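You operate a simulated robot arm through the tools that you are given. There is no shell and no other tool.

You are at the controls of a simulated robot arm. One attempt, no reset.

JOB
Test probe P2 in the water jar and sort it by the reading.
Fine: GOOD rack if it reads 95 to 100, else FAULT rack; stopper back in the jar, checker dial back to OFF.

Only the result counts: the job must be done as asked and must still hold three seconds after the hand-in. Knocking over, shifting, dropping, spilling or breaking anything else fails it. A push-on lid holds only when it is set on centred and level and pressed home; a screw cap is set on level and turned clockwise until tight.

ROBOT AND FRAMES
A 7-joint arm with a two-finger parallel gripper, fixed in place. Base frame: the origin is at the foot of the arm, x ahead of it, y to its left, z up; the work surface is at about z = 80. Lengths are in cm, angles in degrees, forces in N, time in s.
With the tool pointing down near the work surface it reaches from about 10 to 48 cm from the base axis. Its first joint turns from -166.0 to 166.0 degrees. Payload 1.57 kg.
Tool frame: the origin (TCP) lies between the finger pads and is the grasp point; the fingertips stand 3 cm ahead of it; z points along the fingers, y is the line along which they close. Largest opening 8 cm; finger width 1.7, thickness 1.2; the body of the gripper, 4 by 8.2 cm, starts 8 cm behind the TCP.
Orientation is that of the tool frame in the base frame, as a unit quaternion [w, x, y, z]. With the fingers straight down and closing along the base's y, the tool's x points along the base's -x, its y along +y and its z along -z.

CONTROLS
- The arm moves only by the tool servo_tool. Its argument "series" is a list of rows, each a list of 7 numbers: the shift along the base's x, y, z in units of 20 mm (1.0 is 20 mm), then the turn, a rotation vector about the base's x, y, z in units of 6 degrees (1.0 is 6 degrees), then the finger opening in mm, from 0 to 80. In form: [[x, y, z, ax, ay, az, fingers], ...]. A call has 1 to 20 rows; each row shifts and turns the commanded pose from where the row before left it. A call with a number of a shift or a turn outside -1 to 1 is refused whole. Rows are played at 5 a second. More than 5 cm and 8.6 degrees between two rows, or a gripper value outside its range, and nothing of the call is played. A pose out of reach is approached as far as the arm can. The call stops where the force on the tool passes 40 N (or 10 N more than at its start, if that is more) or the arm is blocked; 0.2 s more then pass. The fingers move at their own pace (about 7.2 cm/s each) and stop on an object; they squeeze with about 33 N. The grip force told is the motor's: it shows also when the fingers shut on nothing. Time passes only in rows, and 0.2 s behind the last, so rows that do not move let the fingers close. It gives the time, the measured TCP pose, the force on the tool (base axes), the opening and the grip force at its end, in the units of the frame above (readings bear some noise), with the torque about the TCP (base axes, N m) and any sound that the robot's microphone picked up.
- Cameras (640 x 400 px; columns grow to the right, rows downward): "scene" is fixed at [21.92, -65.26, 155.81]; the picture's right is [0.90, -0.44, 0.00], its down [-0.35, -0.70, -0.62] and it looks along [0.27, 0.56, -0.78] (base axes); focal length 338 px, centre (320, 200). "wrist" rides on the gripper at [7.2, -0.7, -12.2] in the tool frame; the picture's right is [0.09, 1.00, 0.00], its down [-0.84, 0.08, -0.54] and it looks along [-0.54, 0.05, 0.84] (tool axes); focal length 238 px, centre (320, 200). There is no depth. A picture from a camera that has moved, and an enlarged one, comes with that camera's place and axes in the base frame and with its lens.
- camera(camera): a new picture of that camera. It takes no simulated time.
- raise_lower(by): slides the trunk up (or, below 0, down) by that many cm; the arm rides with it, the base frame stays. It gives what a move gives, with no picture.
- close_up(camera, box): a new picture of the part [left, top, right, bottom] of that camera's present view, enlarged. It takes no simulated time.
- sign_off(): hands the job in; it is judged then, once.

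Places have to be worked out from the pictures, the camera data and where the tool is seen. Open the gripper and draw the arm clear of the work before you hand the job in, unless the task says otherwise.

The tools are called after "Request:" as a command line: name --pt "numbers of a row" for each row, then --argument value for the rest, lists and objects as JSON in quotes. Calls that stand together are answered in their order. servo_tool: Moves the arm, as the interface text tells. Its arguments: {"type":"object","properties":{"series":{"type":"array"}},"required":["series"]} The other tools are called the same way: raise_lower (by) slides the trunk up or down; camera (camera) takes a picture; close_up (camera, box) takes an enlarged picture of a part of a camera's view; sign_off () hands the job in.

At the start:

```text
time_s: 0.0
tool_pos: [46.14, -14.48, 112.99]
ee_rot: [0.0, 0.001, 1.0, 0.0]
contact_force: [-0.6, -0.6, -0.1]
torque: [0.0, 0.0, -0.03]
grip_width: 8.0
grasp_force: 0.1
trunk travel left (down, up): [-89.3, 9.7]
```

scene: 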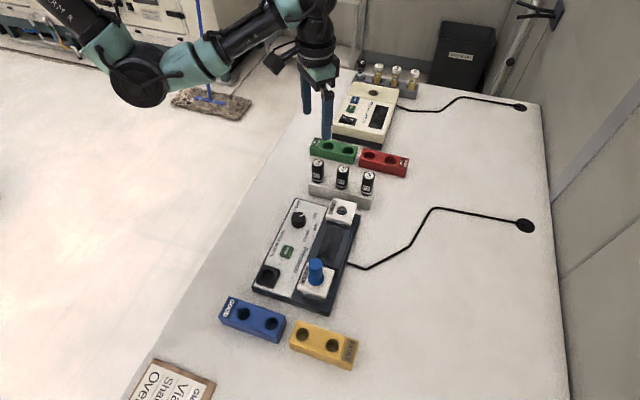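
wrist: 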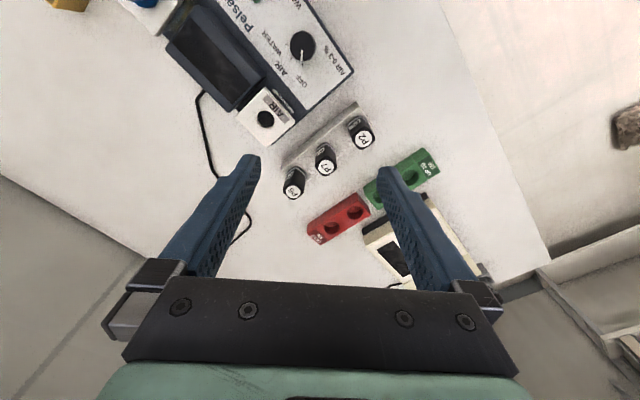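

I'll look closely at the scene before moving: the checker with the dial, the rack of probes, and the sorting racks.

Request:
close_up --camera "scene" --box '[240, 180, 380, 320]'

Request:
close_up --camera "scene" --box '[290, 130, 420, 210]'

Request:
close_up --camera "scene" --box '[120, 280, 380, 400]'

Request:
close_up --camera "scene" --box '[320, 50, 440, 150]'

Request:
close_up --camera "wrist" --box '[120, 0, 480, 260]'

```text
2.86 times, centred on (310, 250) of scene
camera zoom: at [21.92, -65.26, 155.81], right [0.9, -0.44, 0.0], down [-0.35, -0.7, -0.62], along [0.27, 0.56, -0.78], focal length 964 px, centre (349, 57)
```

zoom: 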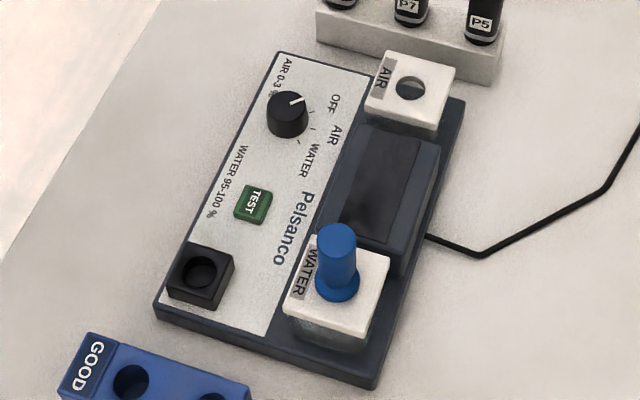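

```text
4.92 times, centred on (355, 170) of scene
camera zoom: at [21.92, -65.26, 155.81], right [0.9, -0.44, 0.0], down [-0.35, -0.7, -0.62], along [0.27, 0.56, -0.78], focal length 1662 px, centre (148, 348)
```

zoom: 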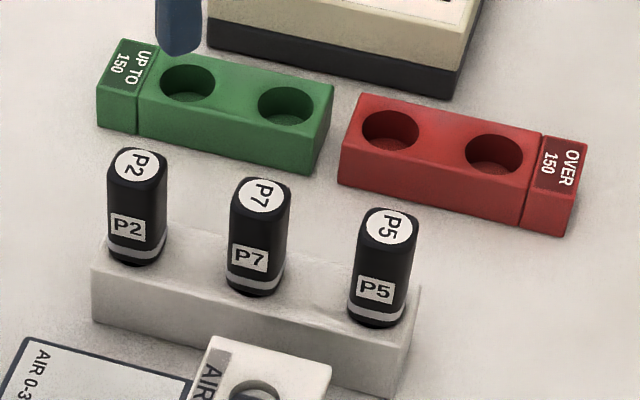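

```text
2.46 times, centred on (250, 340) of scene
camera zoom: at [21.92, -65.26, 155.81], right [0.9, -0.44, 0.0], down [-0.35, -0.7, -0.62], along [0.27, 0.56, -0.78], focal length 831 px, centre (492, -145)
```

zoom: 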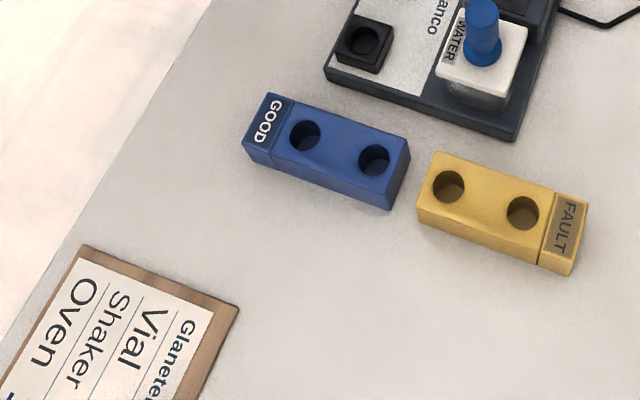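

```text
4.00 times, centred on (380, 100) of scene
camera zoom: at [21.92, -65.26, 155.81], right [0.9, -0.44, 0.0], down [-0.35, -0.7, -0.62], along [0.27, 0.56, -0.78], focal length 1350 px, centre (80, 600)
```

zoom: 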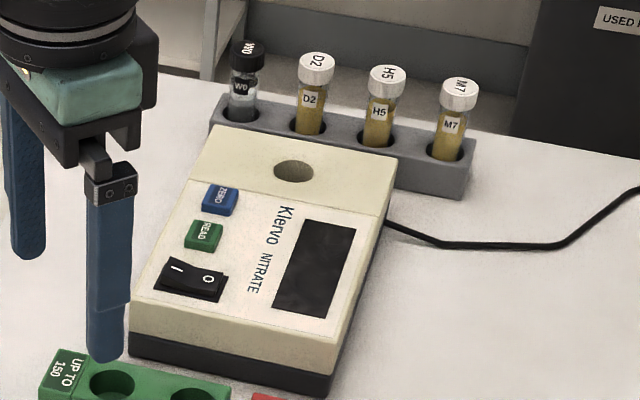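

```text
1.54 times, centred on (300, 130) of wrist
camera zoom: at [38.82, -15.13, 125.2], right [-0.09, 1.0, 0.0], down [0.84, 0.08, 0.54], along [0.54, 0.05, -0.84], focal length 367 px, centre (351, 308)
```

zoom: 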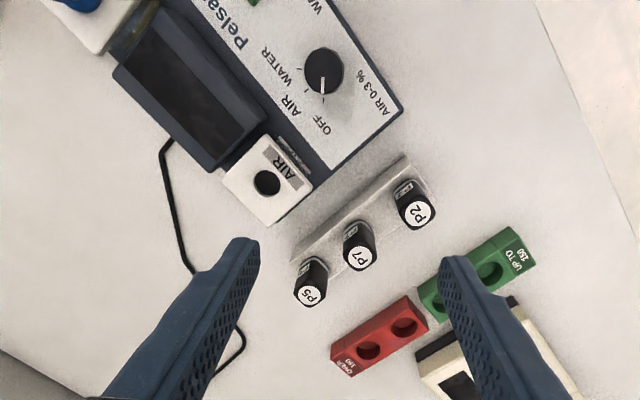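

The table looks turned about 45° from the base, with the jar about 50 cm out and P2 about 50 cm from the axis, near the edge of the arm's reach. I'll lower the trunk a little, which should be safe because the fingertips are about 18 cm above the probes, and see how the arm sits.

Request:
raise_lower --by -8

```text
time_s: 1.2
tool_pos: [45.98, -14.51, 104.95]
ee_rot: [0.0, 0.0, 1.0, -0.001]
contact_force: [-0.2, -0.3, 0.0]
torque: [-0.01, 0.01, -0.05]
grip_width: 8.01
grasp_force: 0.0
trunk travel left (down, up): [-81.3, 17.7]
```

The trunk move was clean. Next I'll turn the tool -45° so the fingers close along the table's long direction, and bring it over the checker for a closer wrist view.

Request:
servo_tool --pt "-0.7 -0.65 0.2 0 0 -0.9375 80" --pt "-0.7 -0.65 0.2 0 0 -0.9375 80" --pt "-0.7 -0.65 0.2 0 0 -0.9375 80" --pt "-0.7 -0.65 0.2 0 0 -0.9375 80" --pt "-0.7 -0.65 0.2 0 0 -0.9375 80" --pt "-0.7 -0.65 0.2 0 0 -0.9375 80" --pt "-0.7 -0.65 0.2 0 0 -0.9375 80" --pt "-0.7 -0.65 0.2 0 0 -0.9375 80" --pt "0 0 0 0 0 0 80"

Request:
camera --camera "wrist"

Request:
camera --camera "scene"

```text
time_s: 3.2
tool_pos: [34.66, -24.94, 108.17]
ee_rot: [0.0, 0.384, 0.924, 0.0]
contact_force: [0.1, -0.3, -0.1]
torque: [0.02, 0.0, 0.04]
grip_width: 8.0
grasp_force: 0.1
trunk travel left (down, up): [-81.3, 17.7]
```

```text
taken
camera wrist: at [29.21, -20.23, 120.42], right [0.64, 0.77, 0.0], down [0.65, -0.54, 0.54], along [0.42, -0.35, -0.84], focal length 238 px, centre (320, 200)
```

wrist: 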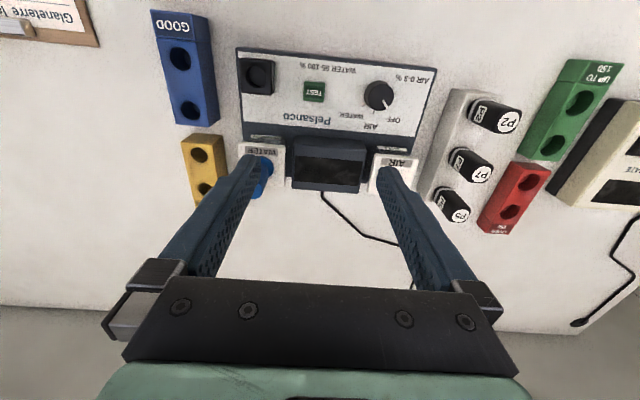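

```text
taken
```

scene: 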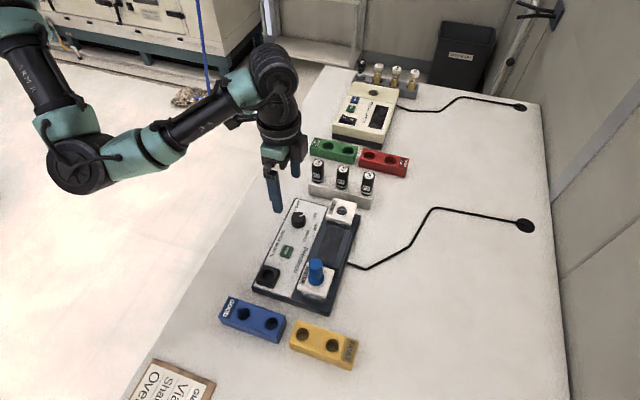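

The wrist camera shows the whole checker from this pose. I'll enlarge parts of this view to measure the dial, TEST button, black socket, jar, P2 and racks.

Request:
close_up --camera "wrist" --box '[220, 40, 460, 190]'

Request:
close_up --camera "wrist" --box '[400, 60, 560, 240]'

Request:
close_up --camera "wrist" --box '[140, 0, 300, 220]'

Request:
close_up --camera "scene" --box '[245, 190, 365, 315]'

```text
2.67 times, centred on (340, 115) of wrist
camera zoom: at [29.21, -20.23, 120.42], right [0.64, 0.77, 0.0], down [0.65, -0.54, 0.54], along [0.42, -0.35, -0.84], focal length 636 px, centre (267, 427)
```

zoom: 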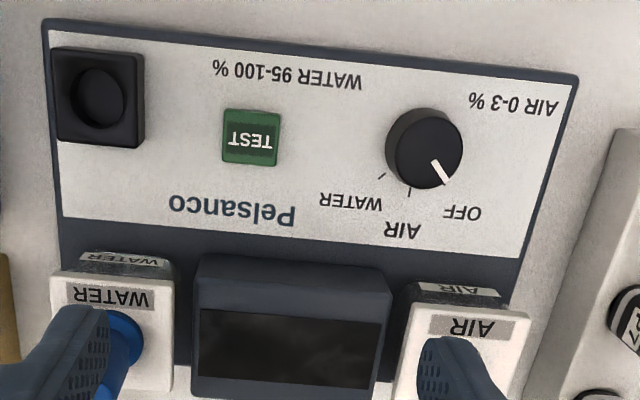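

```text
2.22 times, centred on (480, 150) of wrist
camera zoom: at [29.21, -20.23, 120.42], right [0.64, 0.77, 0.0], down [0.65, -0.54, 0.54], along [0.42, -0.35, -0.84], focal length 530 px, centre (-36, 311)
```

zoom: 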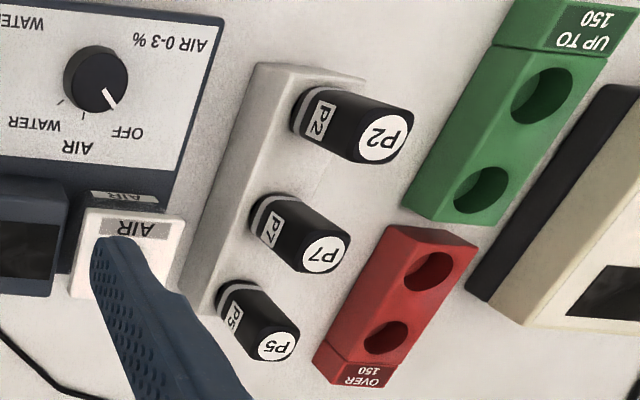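

```text
1.82 times, centred on (220, 110) of wrist
camera zoom: at [29.21, -20.23, 120.42], right [0.64, 0.77, 0.0], down [0.65, -0.54, 0.54], along [0.42, -0.35, -0.84], focal length 433 px, centre (502, 364)
```

zoom: 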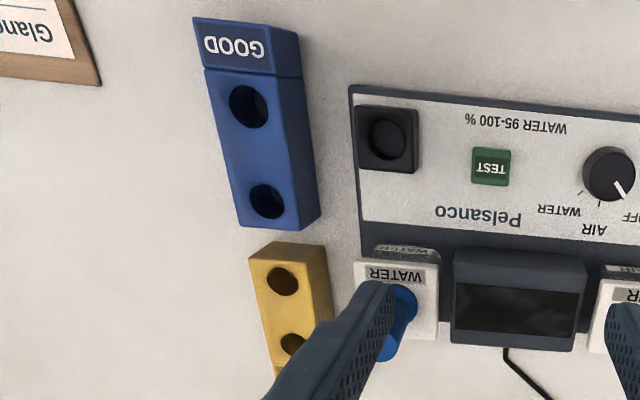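

```text
3.20 times, centred on (305, 252) of scene
camera zoom: at [21.92, -65.26, 155.81], right [0.9, -0.44, 0.0], down [-0.35, -0.7, -0.62], along [0.27, 0.56, -0.78], focal length 1080 px, centre (368, 32)
```

zoom: 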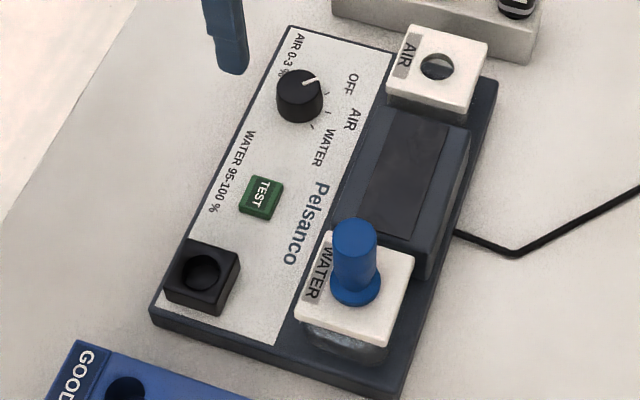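

Combining both views, in table axes (n outward, e along the table), the dial is at about n=40, e=14.8 and TEST at about (40.4, 5.9, z≈83). P2 is at about (40.5, 29.8, top z≈91) and the jar at about (50, 0.5). I'll move out over the jar to see the stopper between the fingers and to test reach.

Request:
servo_tool --pt "-0.05 -0.876 0 0 0 0 80" --pt "-0.05 -0.876 0 0 0 0 80" --pt "-0.05 -0.876 0 0 0 0 80" --pt "-0.05 -0.876 0 0 0 0 80" --pt "-0.05 -0.876 0 0 0 0 80" --pt "0 0 0 0 0 0 80"

Request:
camera --camera "wrist"

Request:
close_up --camera "wrist" --box '[200, 0, 440, 200]'

```text
time_s: 4.6
tool_pos: [34.58, -33.59, 108.28]
ee_rot: [0.0, 0.383, 0.924, 0.0]
contact_force: [0.4, 0.4, -0.4]
torque: [0.0, 0.03, -0.01]
grip_width: 7.99
grasp_force: 0.0
trunk travel left (down, up): [-81.3, 17.7]
```

```text
taken
camera wrist: at [28.9, -28.92, 120.45], right [0.64, 0.77, 0.0], down [0.65, -0.54, 0.54], along [0.42, -0.35, -0.84], focal length 238 px, centre (320, 200)
```

wrist: 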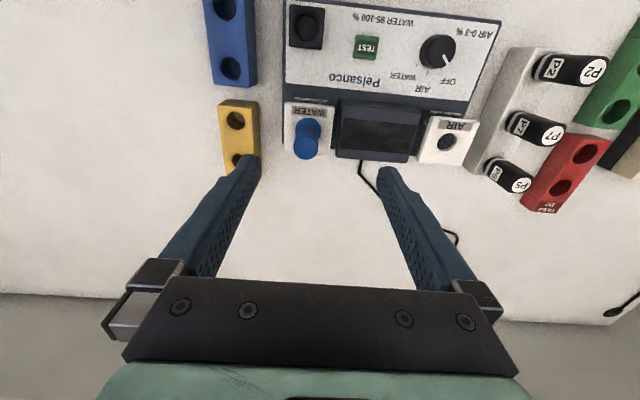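

```text
2.00 times, centred on (320, 100) of wrist
camera zoom: at [28.9, -28.92, 120.45], right [0.64, 0.77, 0.0], down [0.65, -0.54, 0.54], along [0.42, -0.35, -0.84], focal length 477 px, centre (320, 400)
```

zoom: 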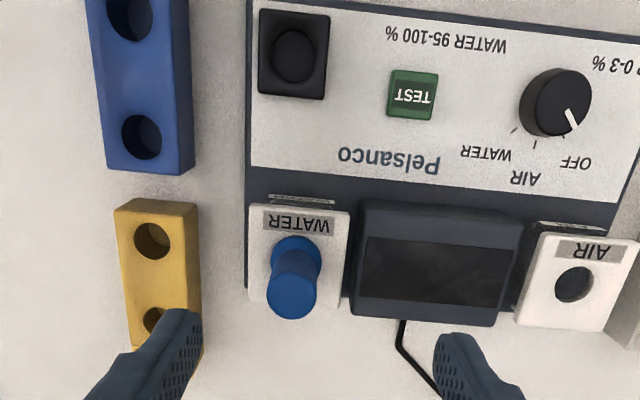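

Reach is fine here. The stopper top is at about (50.5, -0.65, z≈94.5) with its flange at z≈88. The GOOD holes are at about (38, -11.6) and (44.5, -11.6), the FAULT near hole at about (51.2, -11.6), and the black socket at about (39.2, -1.85). I'll do the dial first by moving above it and pre-turning the tool +45°, so the 90° turn from OFF to WATER stays within range.

Request:
servo_tool --pt "0.239 0.874 0 0 0 0.833 80" --pt "0.239 0.874 0 0 0 0.833 80" --pt "0.239 0.874 0 0 0 0.833 80" --pt "0.239 0.874 0 0 0 0.833 80" --pt "0.239 0.874 0 0 0 0.833 80" --pt "0.239 0.874 -0.5 0 0 0.833 80" --pt "0.239 0.874 -0.8 0 0 0.833 80" --pt "0.239 0.874 -0.8 0 0 0.833 80" --pt "0.239 0.874 -0.8 0 0 0.833 80" --pt "0 0 -0.8 0 0 0 80" --pt "0 0 0 0 0 0 80"

Request:
camera --camera "wrist"

Request:
close_up --camera "wrist" --box '[220, 60, 420, 200]'

Request:
close_up --camera "scene" --box '[245, 150, 365, 270]'

```text
time_s: 7.0
tool_pos: [38.74, -17.66, 100.76]
ee_rot: [0.0, -0.001, 1.0, 0.0]
contact_force: [0.0, 0.9, -0.2]
torque: [0.02, 0.02, 0.02]
grip_width: 8.0
grasp_force: 0.1
trunk travel left (down, up): [-81.3, 17.7]
```

```text
taken
camera wrist: at [31.49, -18.45, 113.0], right [-0.09, 1.0, 0.0], down [0.84, 0.08, 0.54], along [0.54, 0.05, -0.84], focal length 238 px, centre (320, 200)
```

wrist: 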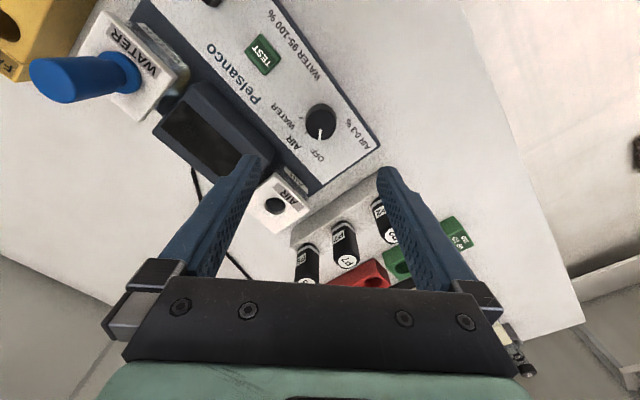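

```text
2.86 times, centred on (320, 130) of wrist
camera zoom: at [31.49, -18.45, 113.0], right [-0.09, 1.0, 0.0], down [0.84, 0.08, 0.54], along [0.54, 0.05, -0.84], focal length 681 px, centre (320, 400)
```

zoom: 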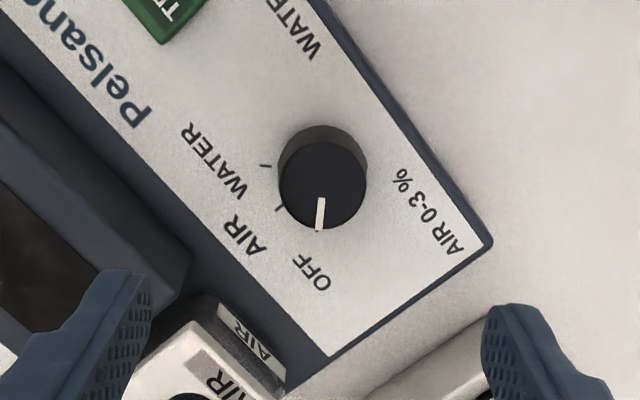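

```text
3.33 times, centred on (305, 210) of scene
camera zoom: at [21.92, -65.26, 155.81], right [0.9, -0.44, 0.0], down [-0.35, -0.7, -0.62], along [0.27, 0.56, -0.78], focal length 1125 px, centre (370, 167)
```

zoom: 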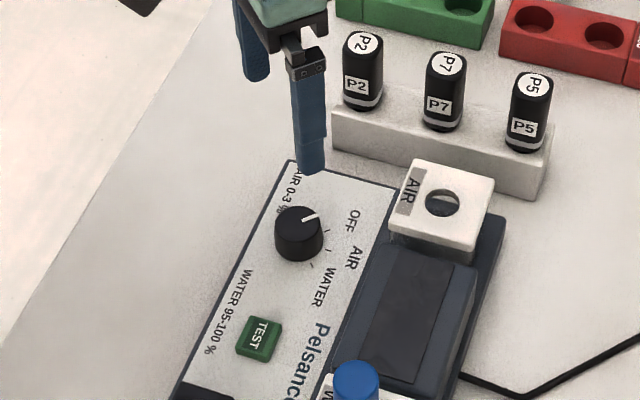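

The knob centre measures about (38.85, -17.69) with its top at z≈86. The pointer is at about 0° in the base frame for OFF and the WATER mark is at about -90°. I'll narrow the fingers to 5 cm and go down over the knob with the tips just above the panel.

Request:
servo_tool --pt "0.08 0.03 -0.8 0 0 0 50" --pt "0 0 -1 0 0 0 50" --pt "0 0 -1 0 0 0 50" --pt "0 0 -1 0 0 0 50" --pt "0 0 -1 0 0 0 50" --pt "0 0 -1 0 0 0 50" --pt "0 0 -0.6 0 0 0 50" --pt "0 0 -0.45 0 0 0 50" --pt "0 0 0 0 0 0 50"

Request:
camera --camera "wrist"

Request:
close_up --camera "scene" --box '[245, 150, 365, 270]'

```text
time_s: 9.0
tool_pos: [38.72, -17.85, 87.11]
ee_rot: [0.0, 0.0, 1.0, 0.0]
contact_force: [-0.8, 0.1, 0.4]
torque: [-0.02, -0.03, -0.02]
grip_width: 5.0
grasp_force: 0.0
trunk travel left (down, up): [-81.3, 17.7]
```

```text
taken
camera wrist: at [31.47, -18.47, 99.32], right [-0.09, 1.0, 0.0], down [0.84, 0.08, 0.54], along [0.54, 0.05, -0.84], focal length 238 px, centre (320, 200)
```

wrist: 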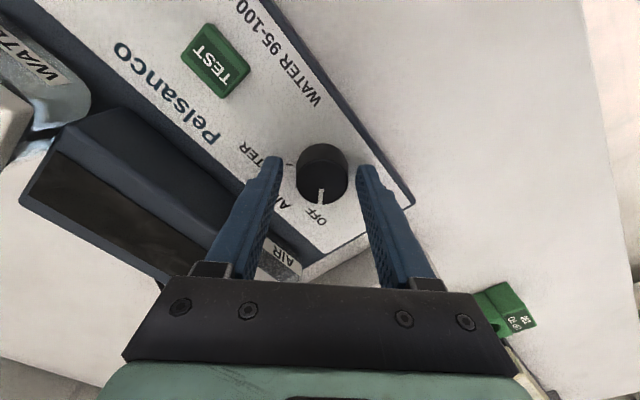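

```text
3.33 times, centred on (305, 210) of scene
camera zoom: at [21.92, -65.26, 155.81], right [0.9, -0.44, 0.0], down [-0.35, -0.7, -0.62], along [0.27, 0.56, -0.78], focal length 1125 px, centre (370, 167)
```

zoom: 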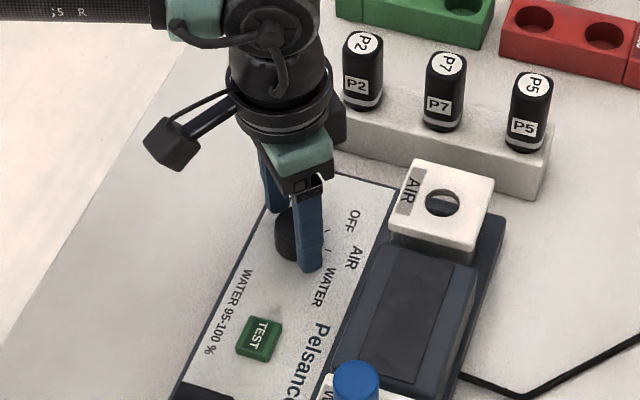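

The fingers straddle the knob, with the tips at about z=84.1. I'll lower slightly and close on the knob.

Request:
servo_tool --pt "0.08 0 -0.2 0 0 0 50" --pt "0 0 0 0 0 0 20" --pt "0 0 0 0 0 0 20" --pt "0 0 0 0 0 0 20"

```text
time_s: 10.0
tool_pos: [38.94, -17.58, 86.62]
ee_rot: [0.0, -0.001, 1.0, 0.0]
contact_force: [1.8, 5.2, 2.0]
torque: [0.27, 0.13, 0.03]
grip_width: 3.66
grasp_force: 42.9
trunk travel left (down, up): [-81.3, 17.7]
```

It grips at 3.66 cm with little side force. I'll turn -90° about the vertical, from OFF past AIR to WATER.

Request:
servo_tool --pt "0 0.05 0 0 0 -1 20" --pt "0 0 0 0 0 -1 20" --pt "0 0 0 0 0 -1 20" --pt "0 0 0 0 0 -1 20" --pt "0 0 0 0 0 -1 20" --pt "0 0 0 0 0 -1 20" --pt "0 0 0 0 0 -1 20" --pt "0 0 0 0 0 -1 20" --pt "0 0 0 0 0 -1 20" --pt "0 0 0 0 0 -1 20" --pt "0 0 0 0 0 -1 20" --pt "0 0 0 0 0 -1 20" --pt "0 0 0 0 0 -1 20" --pt "0 0 0 0 0 -1 20" --pt "0 0 0 0 0 -1 20" --pt "0 0 0 0 0 0 20"

Request:
camera --camera "wrist"

Request:
close_up --camera "scene" --box '[245, 150, 365, 270]'

```text
time_s: 13.4
tool_pos: [39.13, -17.4, 86.7]
ee_rot: [0.0, 0.707, 0.707, 0.002]
contact_force: [5.6, 19.9, 8.6]
torque: [0.17, 0.05, 0.21]
grip_width: 3.67
grasp_force: 42.9
trunk travel left (down, up): [-81.3, 17.7]
```

```text
taken
camera wrist: at [38.38, -10.27, 98.97], right [1.0, 0.09, 0.0], down [0.08, -0.84, 0.54], along [0.05, -0.54, -0.84], focal length 238 px, centre (320, 200)
```

wrist: 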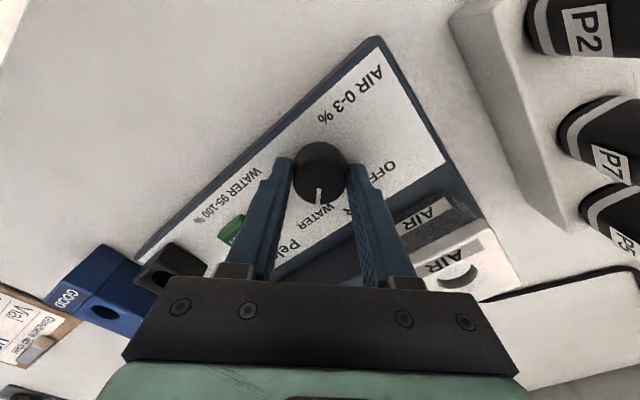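

```text
3.33 times, centred on (305, 210) of scene
camera zoom: at [21.92, -65.26, 155.81], right [0.9, -0.44, 0.0], down [-0.35, -0.7, -0.62], along [0.27, 0.56, -0.78], focal length 1125 px, centre (370, 167)
```

zoom: 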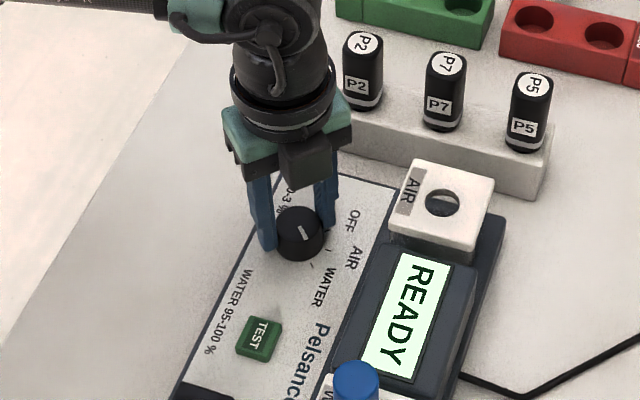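

The display now reads READY, so the dial is live. I'll release the knob, rise and check the pointer angle.

Request:
servo_tool --pt "0 0 0 0 0 0 50" --pt "0 0 0 0 0 0 50" --pt "0 0 1 0 0 0 50" --pt "0 0 1 0 0 0 50" --pt "0 0 1 0 0 0 50" --pt "0 0 1 0 0 0 50" --pt "0 0 1 0 0 0 50" --pt "0 0 1 0 0 0 80" --pt "0 0 0 0 0 0 80"

Request:
camera --camera "wrist"

Request:
close_up --camera "scene" --box '[245, 150, 365, 270]'

Request:
close_up --camera "wrist" --box '[220, 60, 420, 200]'

```text
time_s: 15.4
tool_pos: [38.95, -17.76, 98.92]
ee_rot: [0.0, 0.707, 0.707, 0.0]
contact_force: [0.0, -0.8, 0.5]
torque: [-0.01, -0.02, 0.01]
grip_width: 8.0
grasp_force: 0.0
trunk travel left (down, up): [-81.3, 17.7]
```

```text
taken
camera wrist: at [38.27, -10.53, 111.05], right [1.0, 0.09, 0.0], down [0.08, -0.84, 0.54], along [0.05, -0.54, -0.84], focal length 238 px, centre (320, 200)
```

wrist: 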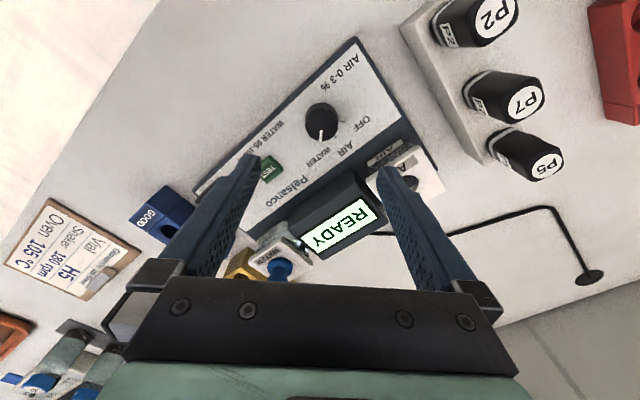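

```text
3.33 times, centred on (305, 210) of scene
camera zoom: at [21.92, -65.26, 155.81], right [0.9, -0.44, 0.0], down [-0.35, -0.7, -0.62], along [0.27, 0.56, -0.78], focal length 1125 px, centre (370, 167)
```

zoom: 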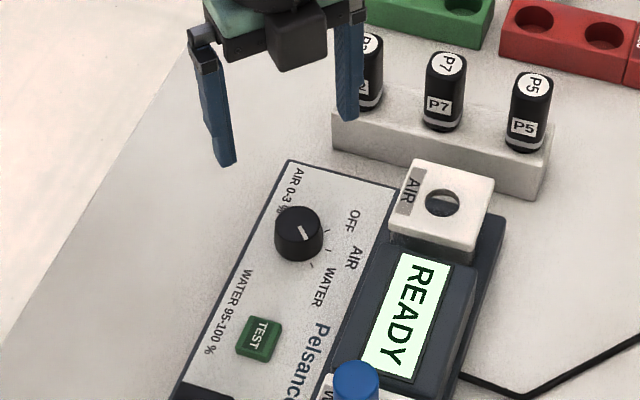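

```text
2.86 times, centred on (320, 130) of wrist
camera zoom: at [38.27, -10.53, 111.05], right [1.0, 0.09, 0.0], down [0.08, -0.84, 0.54], along [0.05, -0.54, -0.84], focal length 681 px, centre (320, 400)
```

zoom: 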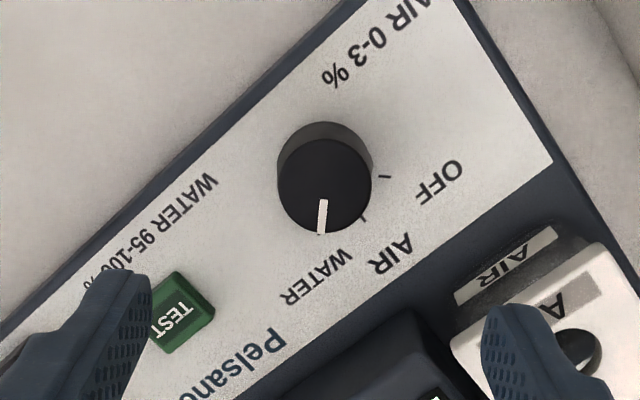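

The pointer sits on WATER and the display shows READY. Next is the stopper at about (35.1, -36.2): I'll rise, go back to yaw -45° and hover over it to check alignment.

Request:
servo_tool --pt "-0.1915 -0.9225 0.9 0 0 0.75 80" --pt "-0.1915 -0.9225 0.9 0 0 0.75 80" --pt "-0.1915 -0.9225 0.9 0 0 0.75 80" --pt "-0.1915 -0.9225 0.5 0 0 0.75 80" --pt "-0.1915 -0.9225 0 0 0 0.75 80" --pt "-0.1915 -0.9225 0 0 0 0.75 80" --pt "-0.1915 -0.9225 0 0 0 0.75 80" --pt "-0.1915 -0.9225 0 0 0 0.75 80" --pt "-0.1915 -0.9225 0 0 0 0.75 80" --pt "-0.1915 -0.9225 0 0 0 0.75 80" --pt "0 0 0 0 0 0 80" --pt "0 0 0 0 0 0 80"

Request:
camera --camera "wrist"

Request:
close_up --camera "wrist" --box '[220, 60, 420, 200]'

Request:
close_up --camera "scene" --box '[245, 200, 365, 320]'

```text
time_s: 18.0
tool_pos: [35.19, -36.29, 105.17]
ee_rot: [-0.001, 0.382, 0.924, 0.0]
contact_force: [0.5, 0.6, 0.3]
torque: [0.01, -0.04, 0.0]
grip_width: 7.99
grasp_force: 0.2
trunk travel left (down, up): [-81.3, 17.7]
```

```text
taken
camera wrist: at [29.54, -31.6, 117.37], right [0.64, 0.77, 0.0], down [0.65, -0.54, 0.54], along [0.42, -0.35, -0.84], focal length 238 px, centre (320, 200)
```

wrist: 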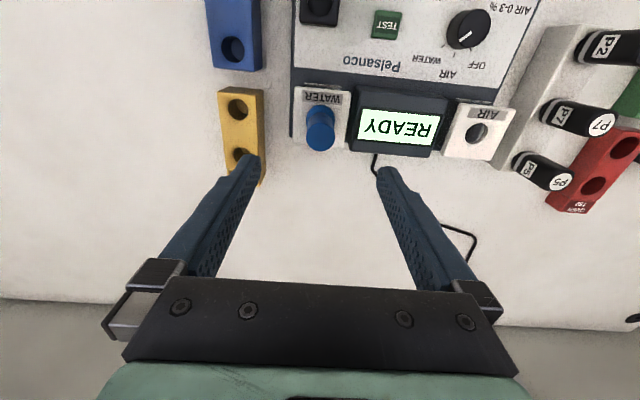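

```text
2.86 times, centred on (320, 130) of wrist
camera zoom: at [29.54, -31.6, 117.37], right [0.64, 0.77, 0.0], down [0.65, -0.54, 0.54], along [0.42, -0.35, -0.84], focal length 681 px, centre (320, 400)
```

zoom: 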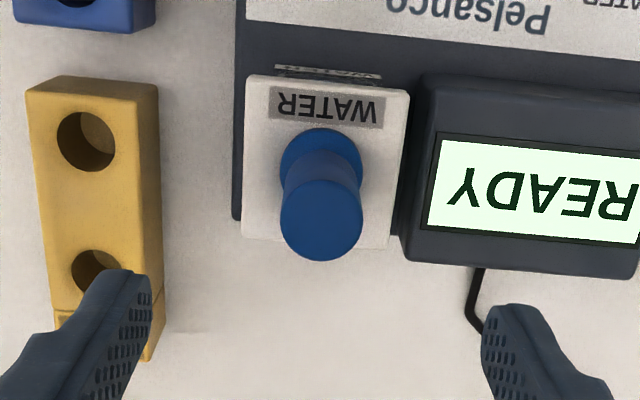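

```text
3.33 times, centred on (305, 260) of scene
camera zoom: at [21.92, -65.26, 155.81], right [0.9, -0.44, 0.0], down [-0.35, -0.7, -0.62], along [0.27, 0.56, -0.78], focal length 1125 px, centre (370, 0)
```

zoom: 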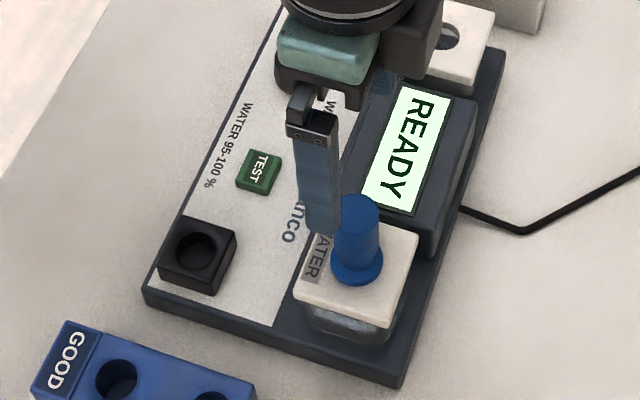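

The tool is centred over the stopper, whose e matches within about 0.1 cm. I'll narrow the fingers to 5 cm, clear of the display box, and go down to TCP z≈91.8 so the tips stop just above the flange.

Request:
servo_tool --pt "0.03 -0.03 0 0 0 0 50" --pt "0 0 -1 0 0 0 50" --pt "0 0 -1 0 0 0 50" --pt "0 0 -1 0 0 0 50" --pt "0 0 -1 0 0 0 50" --pt "0 0 -1 0 0 0 50" --pt "0 0 -1 0 0 0 50" --pt "0 0 -0.68 0 0 0 50" --pt "0 0 0 0 0 0 50"

Request:
camera --camera "wrist"

Request:
close_up --camera "scene" --box '[245, 200, 365, 320]'

```text
time_s: 20.0
tool_pos: [35.2, -36.31, 91.7]
ee_rot: [0.0, 0.382, 0.924, 0.0]
contact_force: [0.6, 0.4, -0.2]
torque: [0.02, 0.0, -0.01]
grip_width: 5.02
grasp_force: 0.1
trunk travel left (down, up): [-81.3, 17.7]
```

```text
taken
camera wrist: at [29.65, -31.68, 103.96], right [0.64, 0.77, 0.0], down [0.65, -0.54, 0.54], along [0.42, -0.35, -0.84], focal length 238 px, centre (320, 200)
```

wrist: 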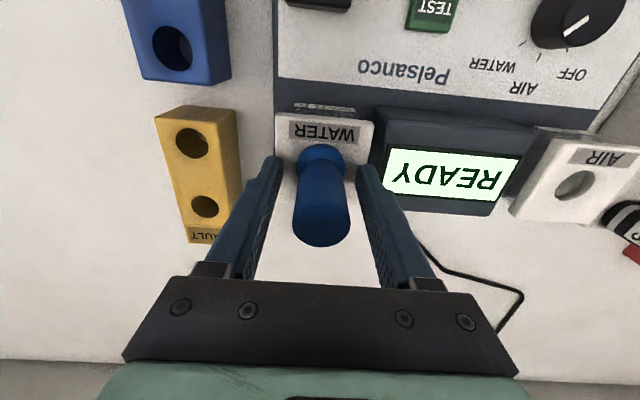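

```text
3.33 times, centred on (305, 260) of scene
camera zoom: at [21.92, -65.26, 155.81], right [0.9, -0.44, 0.0], down [-0.35, -0.7, -0.62], along [0.27, 0.56, -0.78], focal length 1125 px, centre (370, 0)
```

zoom: 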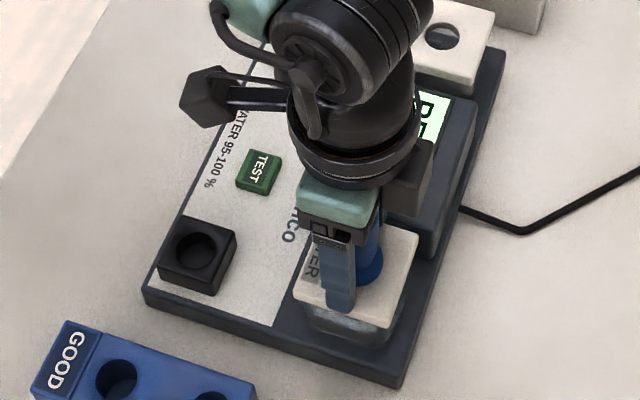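

The stopper stands between the fingers. I'll nudge about 2 mm back toward the robot and close on it.

Request:
servo_tool --pt "-0.07 0.07 0 0 0 0 50" --pt "0 0 0 0 0 0 15" --pt "0 0 0 0 0 0 15" --pt "0 0 0 0 0 0 15"

```text
time_s: 21.0
tool_pos: [34.96, -36.13, 91.64]
ee_rot: [0.0, 0.383, 0.924, 0.0]
contact_force: [0.0, -0.5, -0.1]
torque: [0.01, 0.03, 0.03]
grip_width: 3.07
grasp_force: 33.1
trunk travel left (down, up): [-81.3, 17.7]
```

The stopper is gripped at 3.07 cm. I'll lift it straight up.

Request:
servo_tool --pt "0 0 0.3 0 0 0 15" --pt "0 0 0.4 0 0 0 15" --pt "0 0 0.5 0 0 0 15" --pt "0 0 0.6 0 0 0 15" --pt "0 0 0.7 0 0 0 15" --pt "0 0 0.8 0 0 0 15" --pt "0 0 0.8 0 0 0 15" --pt "0 0 0.5 0 0 0 15" --pt "0 0 0 0 0 0 15"

Request:
camera --camera "wrist"

Request:
close_up --camera "scene" --box '[245, 190, 365, 310]'

```text
time_s: 23.0
tool_pos: [35.06, -36.13, 100.86]
ee_rot: [0.0, 0.383, 0.924, 0.0]
contact_force: [-0.8, 0.0, 0.0]
torque: [0.01, -0.03, -0.02]
grip_width: 3.03
grasp_force: 32.4
trunk travel left (down, up): [-81.3, 17.7]
```

```text
taken
camera wrist: at [29.54, -31.36, 113.12], right [0.64, 0.77, 0.0], down [0.65, -0.54, 0.54], along [0.42, -0.35, -0.84], focal length 238 px, centre (320, 200)
```

wrist: 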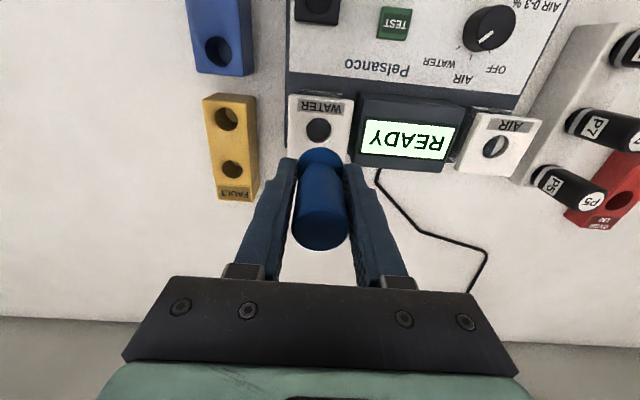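

```text
3.33 times, centred on (305, 250) of scene
camera zoom: at [21.92, -65.26, 155.81], right [0.9, -0.44, 0.0], down [-0.35, -0.7, -0.62], along [0.27, 0.56, -0.78], focal length 1125 px, centre (370, 33)
```

zoom: 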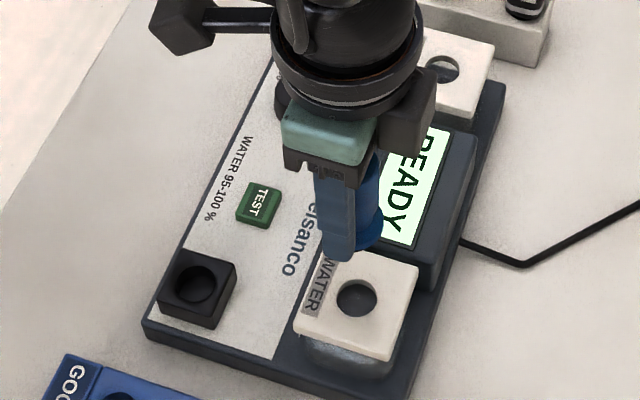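

The stopper is out and the jar mouth is open at about (50.5, -0.7). I'll carry it over the black socket at about n=39.1, e=-1.85 and look again before lowering.

Request:
servo_tool --pt "-0.732 0.583 0 0 0 0 15" --pt "-0.732 0.583 0 0 0 0 15" --pt "-0.732 0.583 0 0 0 0 15" --pt "-0.732 0.583 0 0 0 0 15" --pt "-0.732 0.583 0 0 0 0 15" --pt "-0.732 0.583 0 0 0 0 15" --pt "0 0 0 0 0 0 15" --pt "0 0 0 0 0 0 15"

Request:
camera --camera "wrist"

Request:
close_up --camera "wrist" --box '[240, 60, 400, 260]'

Request:
close_up --camera "scene" --box '[215, 180, 345, 310]'

```text
time_s: 24.8
tool_pos: [26.33, -29.13, 100.96]
ee_rot: [0.001, 0.383, 0.924, 0.0]
contact_force: [-1.0, -0.7, 0.0]
torque: [-0.02, 0.0, 0.0]
grip_width: 3.03
grasp_force: 32.9
trunk travel left (down, up): [-81.3, 17.7]
```

```text
taken
camera wrist: at [20.7, -24.41, 113.16], right [0.64, 0.77, 0.0], down [0.65, -0.54, 0.54], along [0.42, -0.35, -0.84], focal length 238 px, centre (320, 200)
```

wrist: 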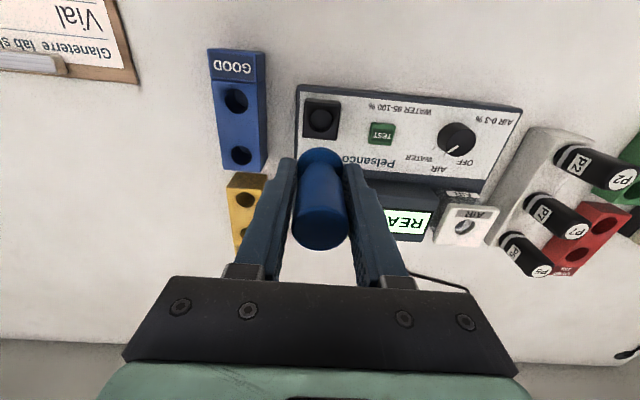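

```text
2.00 times, centred on (320, 160) of wrist
camera zoom: at [20.7, -24.41, 113.16], right [0.64, 0.77, 0.0], down [0.65, -0.54, 0.54], along [0.42, -0.35, -0.84], focal length 477 px, centre (320, 280)
```

zoom: 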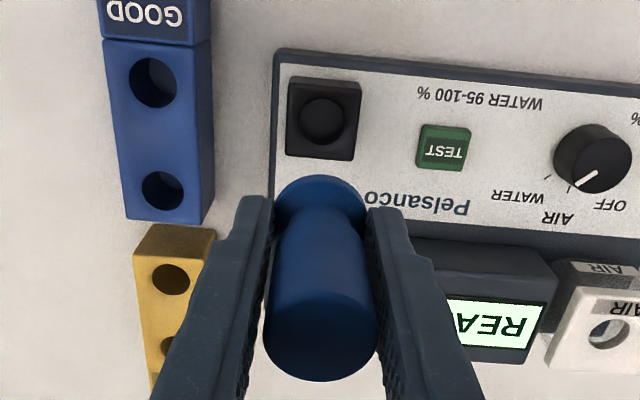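

```text
3.08 times, centred on (280, 245) of scene
camera zoom: at [21.92, -65.26, 155.81], right [0.9, -0.44, 0.0], down [-0.35, -0.7, -0.62], along [0.27, 0.56, -0.78], focal length 1038 px, centre (443, 62)
```

zoom: 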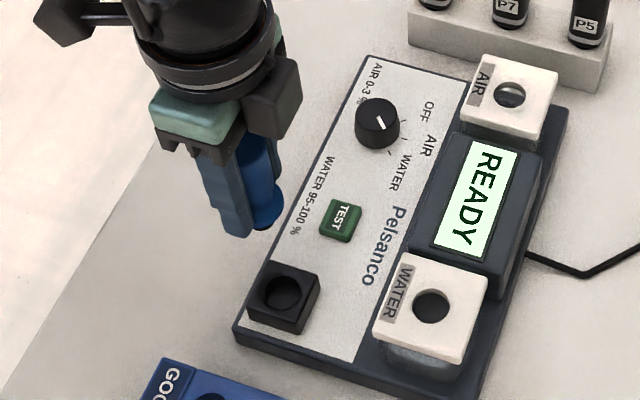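

I'll zoom in on the held stopper to see its lower plug.

Request:
close_up --camera "scene" --box '[230, 205, 290, 265]'

```text
6.67 times, centred on (260, 235) of scene
camera zoom: at [21.92, -65.26, 155.81], right [0.9, -0.44, 0.0], down [-0.35, -0.7, -0.62], along [0.27, 0.56, -0.78], focal length 2250 px, centre (720, -33)
```

zoom: 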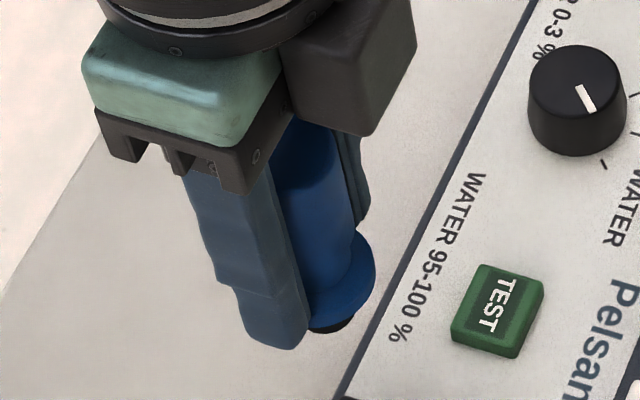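

The plug under the flange is short and dark and suits the socket. I'll lower to just above the socket and check.

Request:
servo_tool --pt "0 0 -1 0 0 0 15" --pt "0 0 -1 0 0 0 15" --pt "0 0 -1 0 0 0 15" --pt "0 0 -1 0 0 0 15" --pt "0 0 -0.7 0 0 0 15" --pt "0 0 0 0 0 0 15" --pt "0 0 0 0 0 0 15"

Request:
close_up --camera "wrist" --box '[240, 60, 400, 260]'

Request:
close_up --camera "scene" --box '[240, 230, 310, 300]'

```text
time_s: 26.4
tool_pos: [26.29, -29.17, 91.56]
ee_rot: [0.0, 0.383, 0.924, 0.001]
contact_force: [-0.6, -0.1, -1.2]
torque: [0.01, -0.03, -0.01]
grip_width: 3.04
grasp_force: 32.9
trunk travel left (down, up): [-81.3, 17.7]
```

```text
2.00 times, centred on (320, 160) of wrist
camera zoom: at [20.72, -24.43, 103.79], right [0.64, 0.77, 0.0], down [0.65, -0.54, 0.54], along [0.42, -0.35, -0.84], focal length 477 px, centre (320, 280)
```

zoom: 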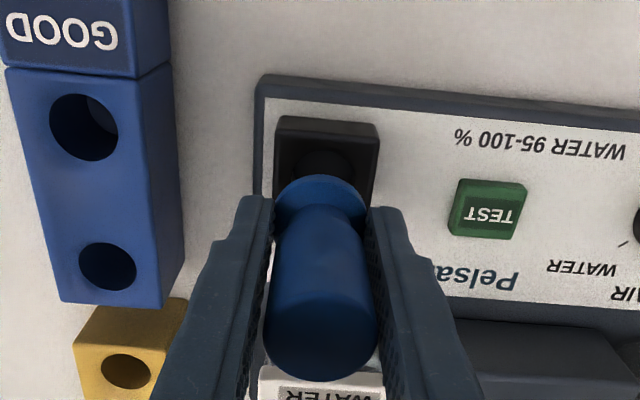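

```text
5.71 times, centred on (275, 265) of scene
camera zoom: at [21.92, -65.26, 155.81], right [0.9, -0.44, 0.0], down [-0.35, -0.7, -0.62], along [0.27, 0.56, -0.78], focal length 1929 px, centre (577, -171)
```

zoom: 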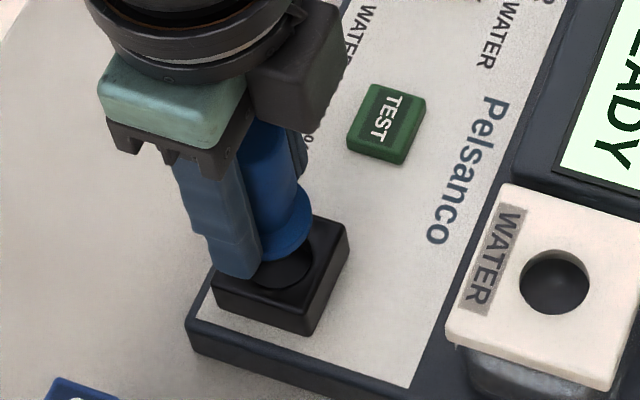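

The plug lines up over the socket to within about 1–2 mm. I'll shift a touch and lower slowly, watching the force.

Request:
servo_tool --pt "0.03 0.03 -0.2 0 0 0 15" --pt "0 0 -0.25 0 0 0 15" --pt "0 0 -0.25 0 0 0 15" --pt "0 0 -0.25 0 0 0 15" --pt "0 0 -0.2 0 0 0 15" --pt "0 0 0 0 0 0 15"

Request:
close_up --camera "scene" --box '[240, 230, 310, 300]'

```text
time_s: 27.8
tool_pos: [26.36, -29.05, 89.22]
ee_rot: [0.0, 0.383, 0.924, -0.001]
contact_force: [0.0, 0.5, 0.1]
torque: [-0.03, -0.02, 0.0]
grip_width: 3.03
grasp_force: 33.0
trunk travel left (down, up): [-81.3, 17.7]
```

```text
5.71 times, centred on (275, 265) of scene
camera zoom: at [21.92, -65.26, 155.81], right [0.9, -0.44, 0.0], down [-0.35, -0.7, -0.62], along [0.27, 0.56, -0.78], focal length 1929 px, centre (577, -171)
```

zoom: 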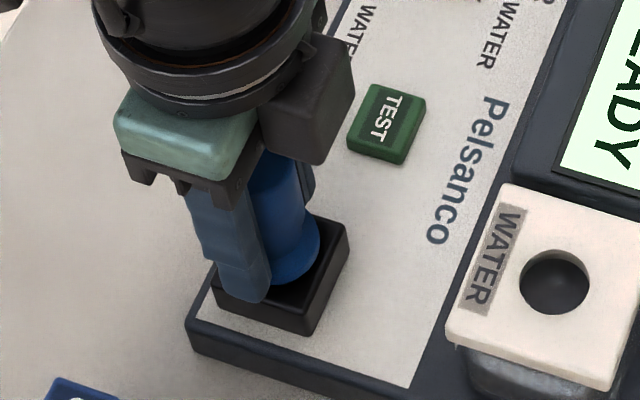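

There's no contact force yet. I'll continue down in small steps.

Request:
servo_tool --pt "0 0 -0.1 0 0 0 15" --pt "0 0 -0.1 0 0 0 15" --pt "0 0 -0.1 0 0 0 15" --pt "0 0 0 0 0 0 15"

```text
time_s: 28.8
tool_pos: [26.32, -28.94, 88.62]
ee_rot: [0.001, 0.383, 0.924, 0.0]
contact_force: [-0.8, -0.5, -0.4]
torque: [-0.03, 0.0, -0.02]
grip_width: 3.07
grasp_force: 32.6
trunk travel left (down, up): [-81.3, 17.7]
```

Still no contact at 88.6, so I'll keep lowering in 2 mm steps.

Request:
servo_tool --pt "0 0 -0.1 0 0 0 15" --pt "0 0 -0.1 0 0 0 15" --pt "0 0 0 0 0 0 15"

Request:
close_up --camera "scene" --box '[240, 230, 310, 300]'

Request:
close_up --camera "wrist" --box '[240, 60, 400, 260]'

```text
time_s: 29.6
tool_pos: [26.39, -28.95, 88.53]
ee_rot: [0.001, 0.383, 0.924, -0.001]
contact_force: [-4.0, 2.6, 16.1]
torque: [-0.13, 0.04, -0.04]
grip_width: 3.02
grasp_force: 33.1
trunk travel left (down, up): [-81.3, 17.7]
```

```text
5.71 times, centred on (275, 265) of scene
camera zoom: at [21.92, -65.26, 155.81], right [0.9, -0.44, 0.0], down [-0.35, -0.7, -0.62], along [0.27, 0.56, -0.78], focal length 1929 px, centre (577, -171)
```

zoom: 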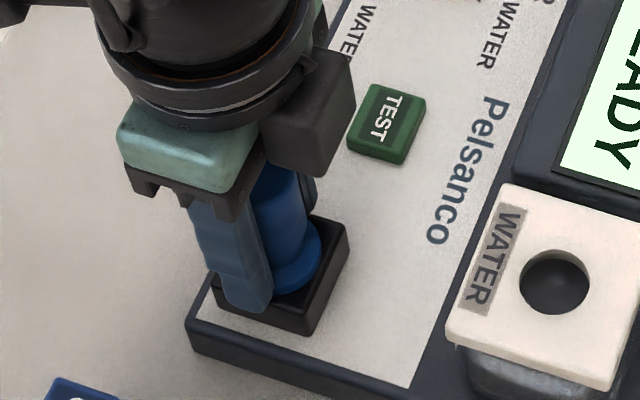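

```text
2.00 times, centred on (320, 160) of wrist
camera zoom: at [20.74, -24.35, 100.61], right [0.64, 0.77, 0.0], down [0.65, -0.54, 0.55], along [0.42, -0.35, -0.84], focal length 477 px, centre (320, 280)
```

zoom: 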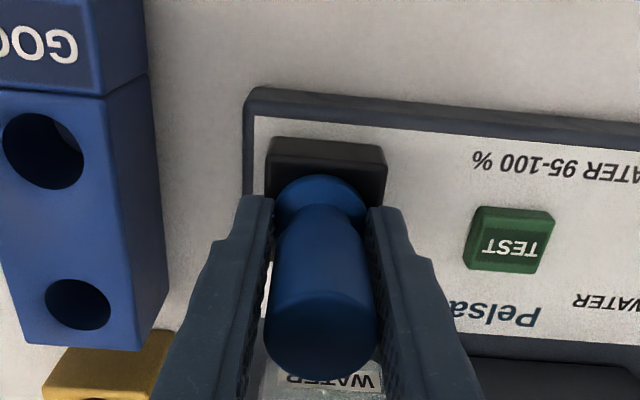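

There's 16 N of upward force at z≈88.5, about where the flange should meet the socket, and the flange looks seated. I'll release, rise and check.

Request:
servo_tool --pt "0 0 0.08 0 0 0 15" --pt "0 0 0 0 0 0 50" --pt "0 0 0 0 0 0 50" --pt "0 0 0.5 0 0 0 50" --pt "0 0 1 0 0 0 50" --pt "0 0 1 0 0 0 50" --pt "0 0 1 0 0 0 50" --pt "0 0 1 0 0 0 50" --pt "0 0 1 0 0 0 80" --pt "0 0 1 0 0 0 80" --pt "0 0 0 0 0 0 80"

Request:
camera --camera "wrist"

Request:
close_up --camera "scene" --box '[220, 200, 360, 340]'

```text
time_s: 32.0
tool_pos: [26.39, -28.99, 101.16]
ee_rot: [0.0, 0.383, 0.924, 0.0]
contact_force: [0.5, 0.7, 0.1]
torque: [0.0, -0.01, 0.0]
grip_width: 7.98
grasp_force: 0.0
trunk travel left (down, up): [-81.3, 17.7]
```

```text
taken
camera wrist: at [20.84, -24.25, 113.41], right [0.64, 0.77, 0.0], down [0.65, -0.54, 0.54], along [0.42, -0.35, -0.84], focal length 238 px, centre (320, 200)
```

wrist: 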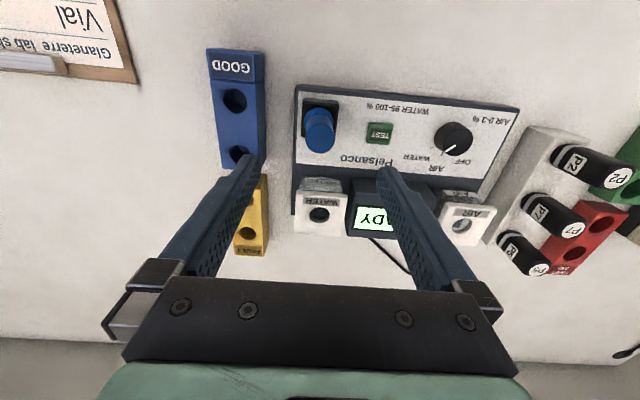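

```text
2.86 times, centred on (290, 270) of scene
camera zoom: at [21.92, -65.26, 155.81], right [0.9, -0.44, 0.0], down [-0.35, -0.7, -0.62], along [0.27, 0.56, -0.78], focal length 964 px, centre (406, 0)
```

zoom: 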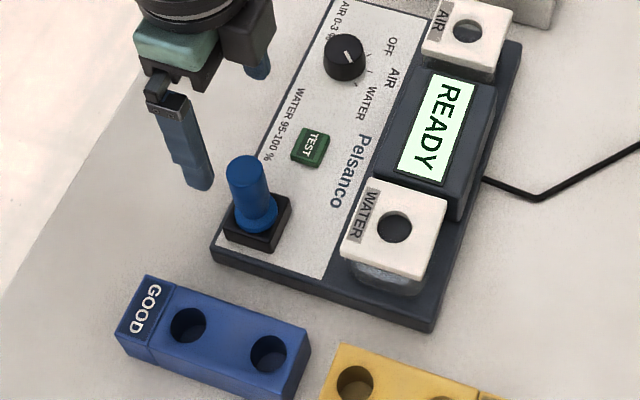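

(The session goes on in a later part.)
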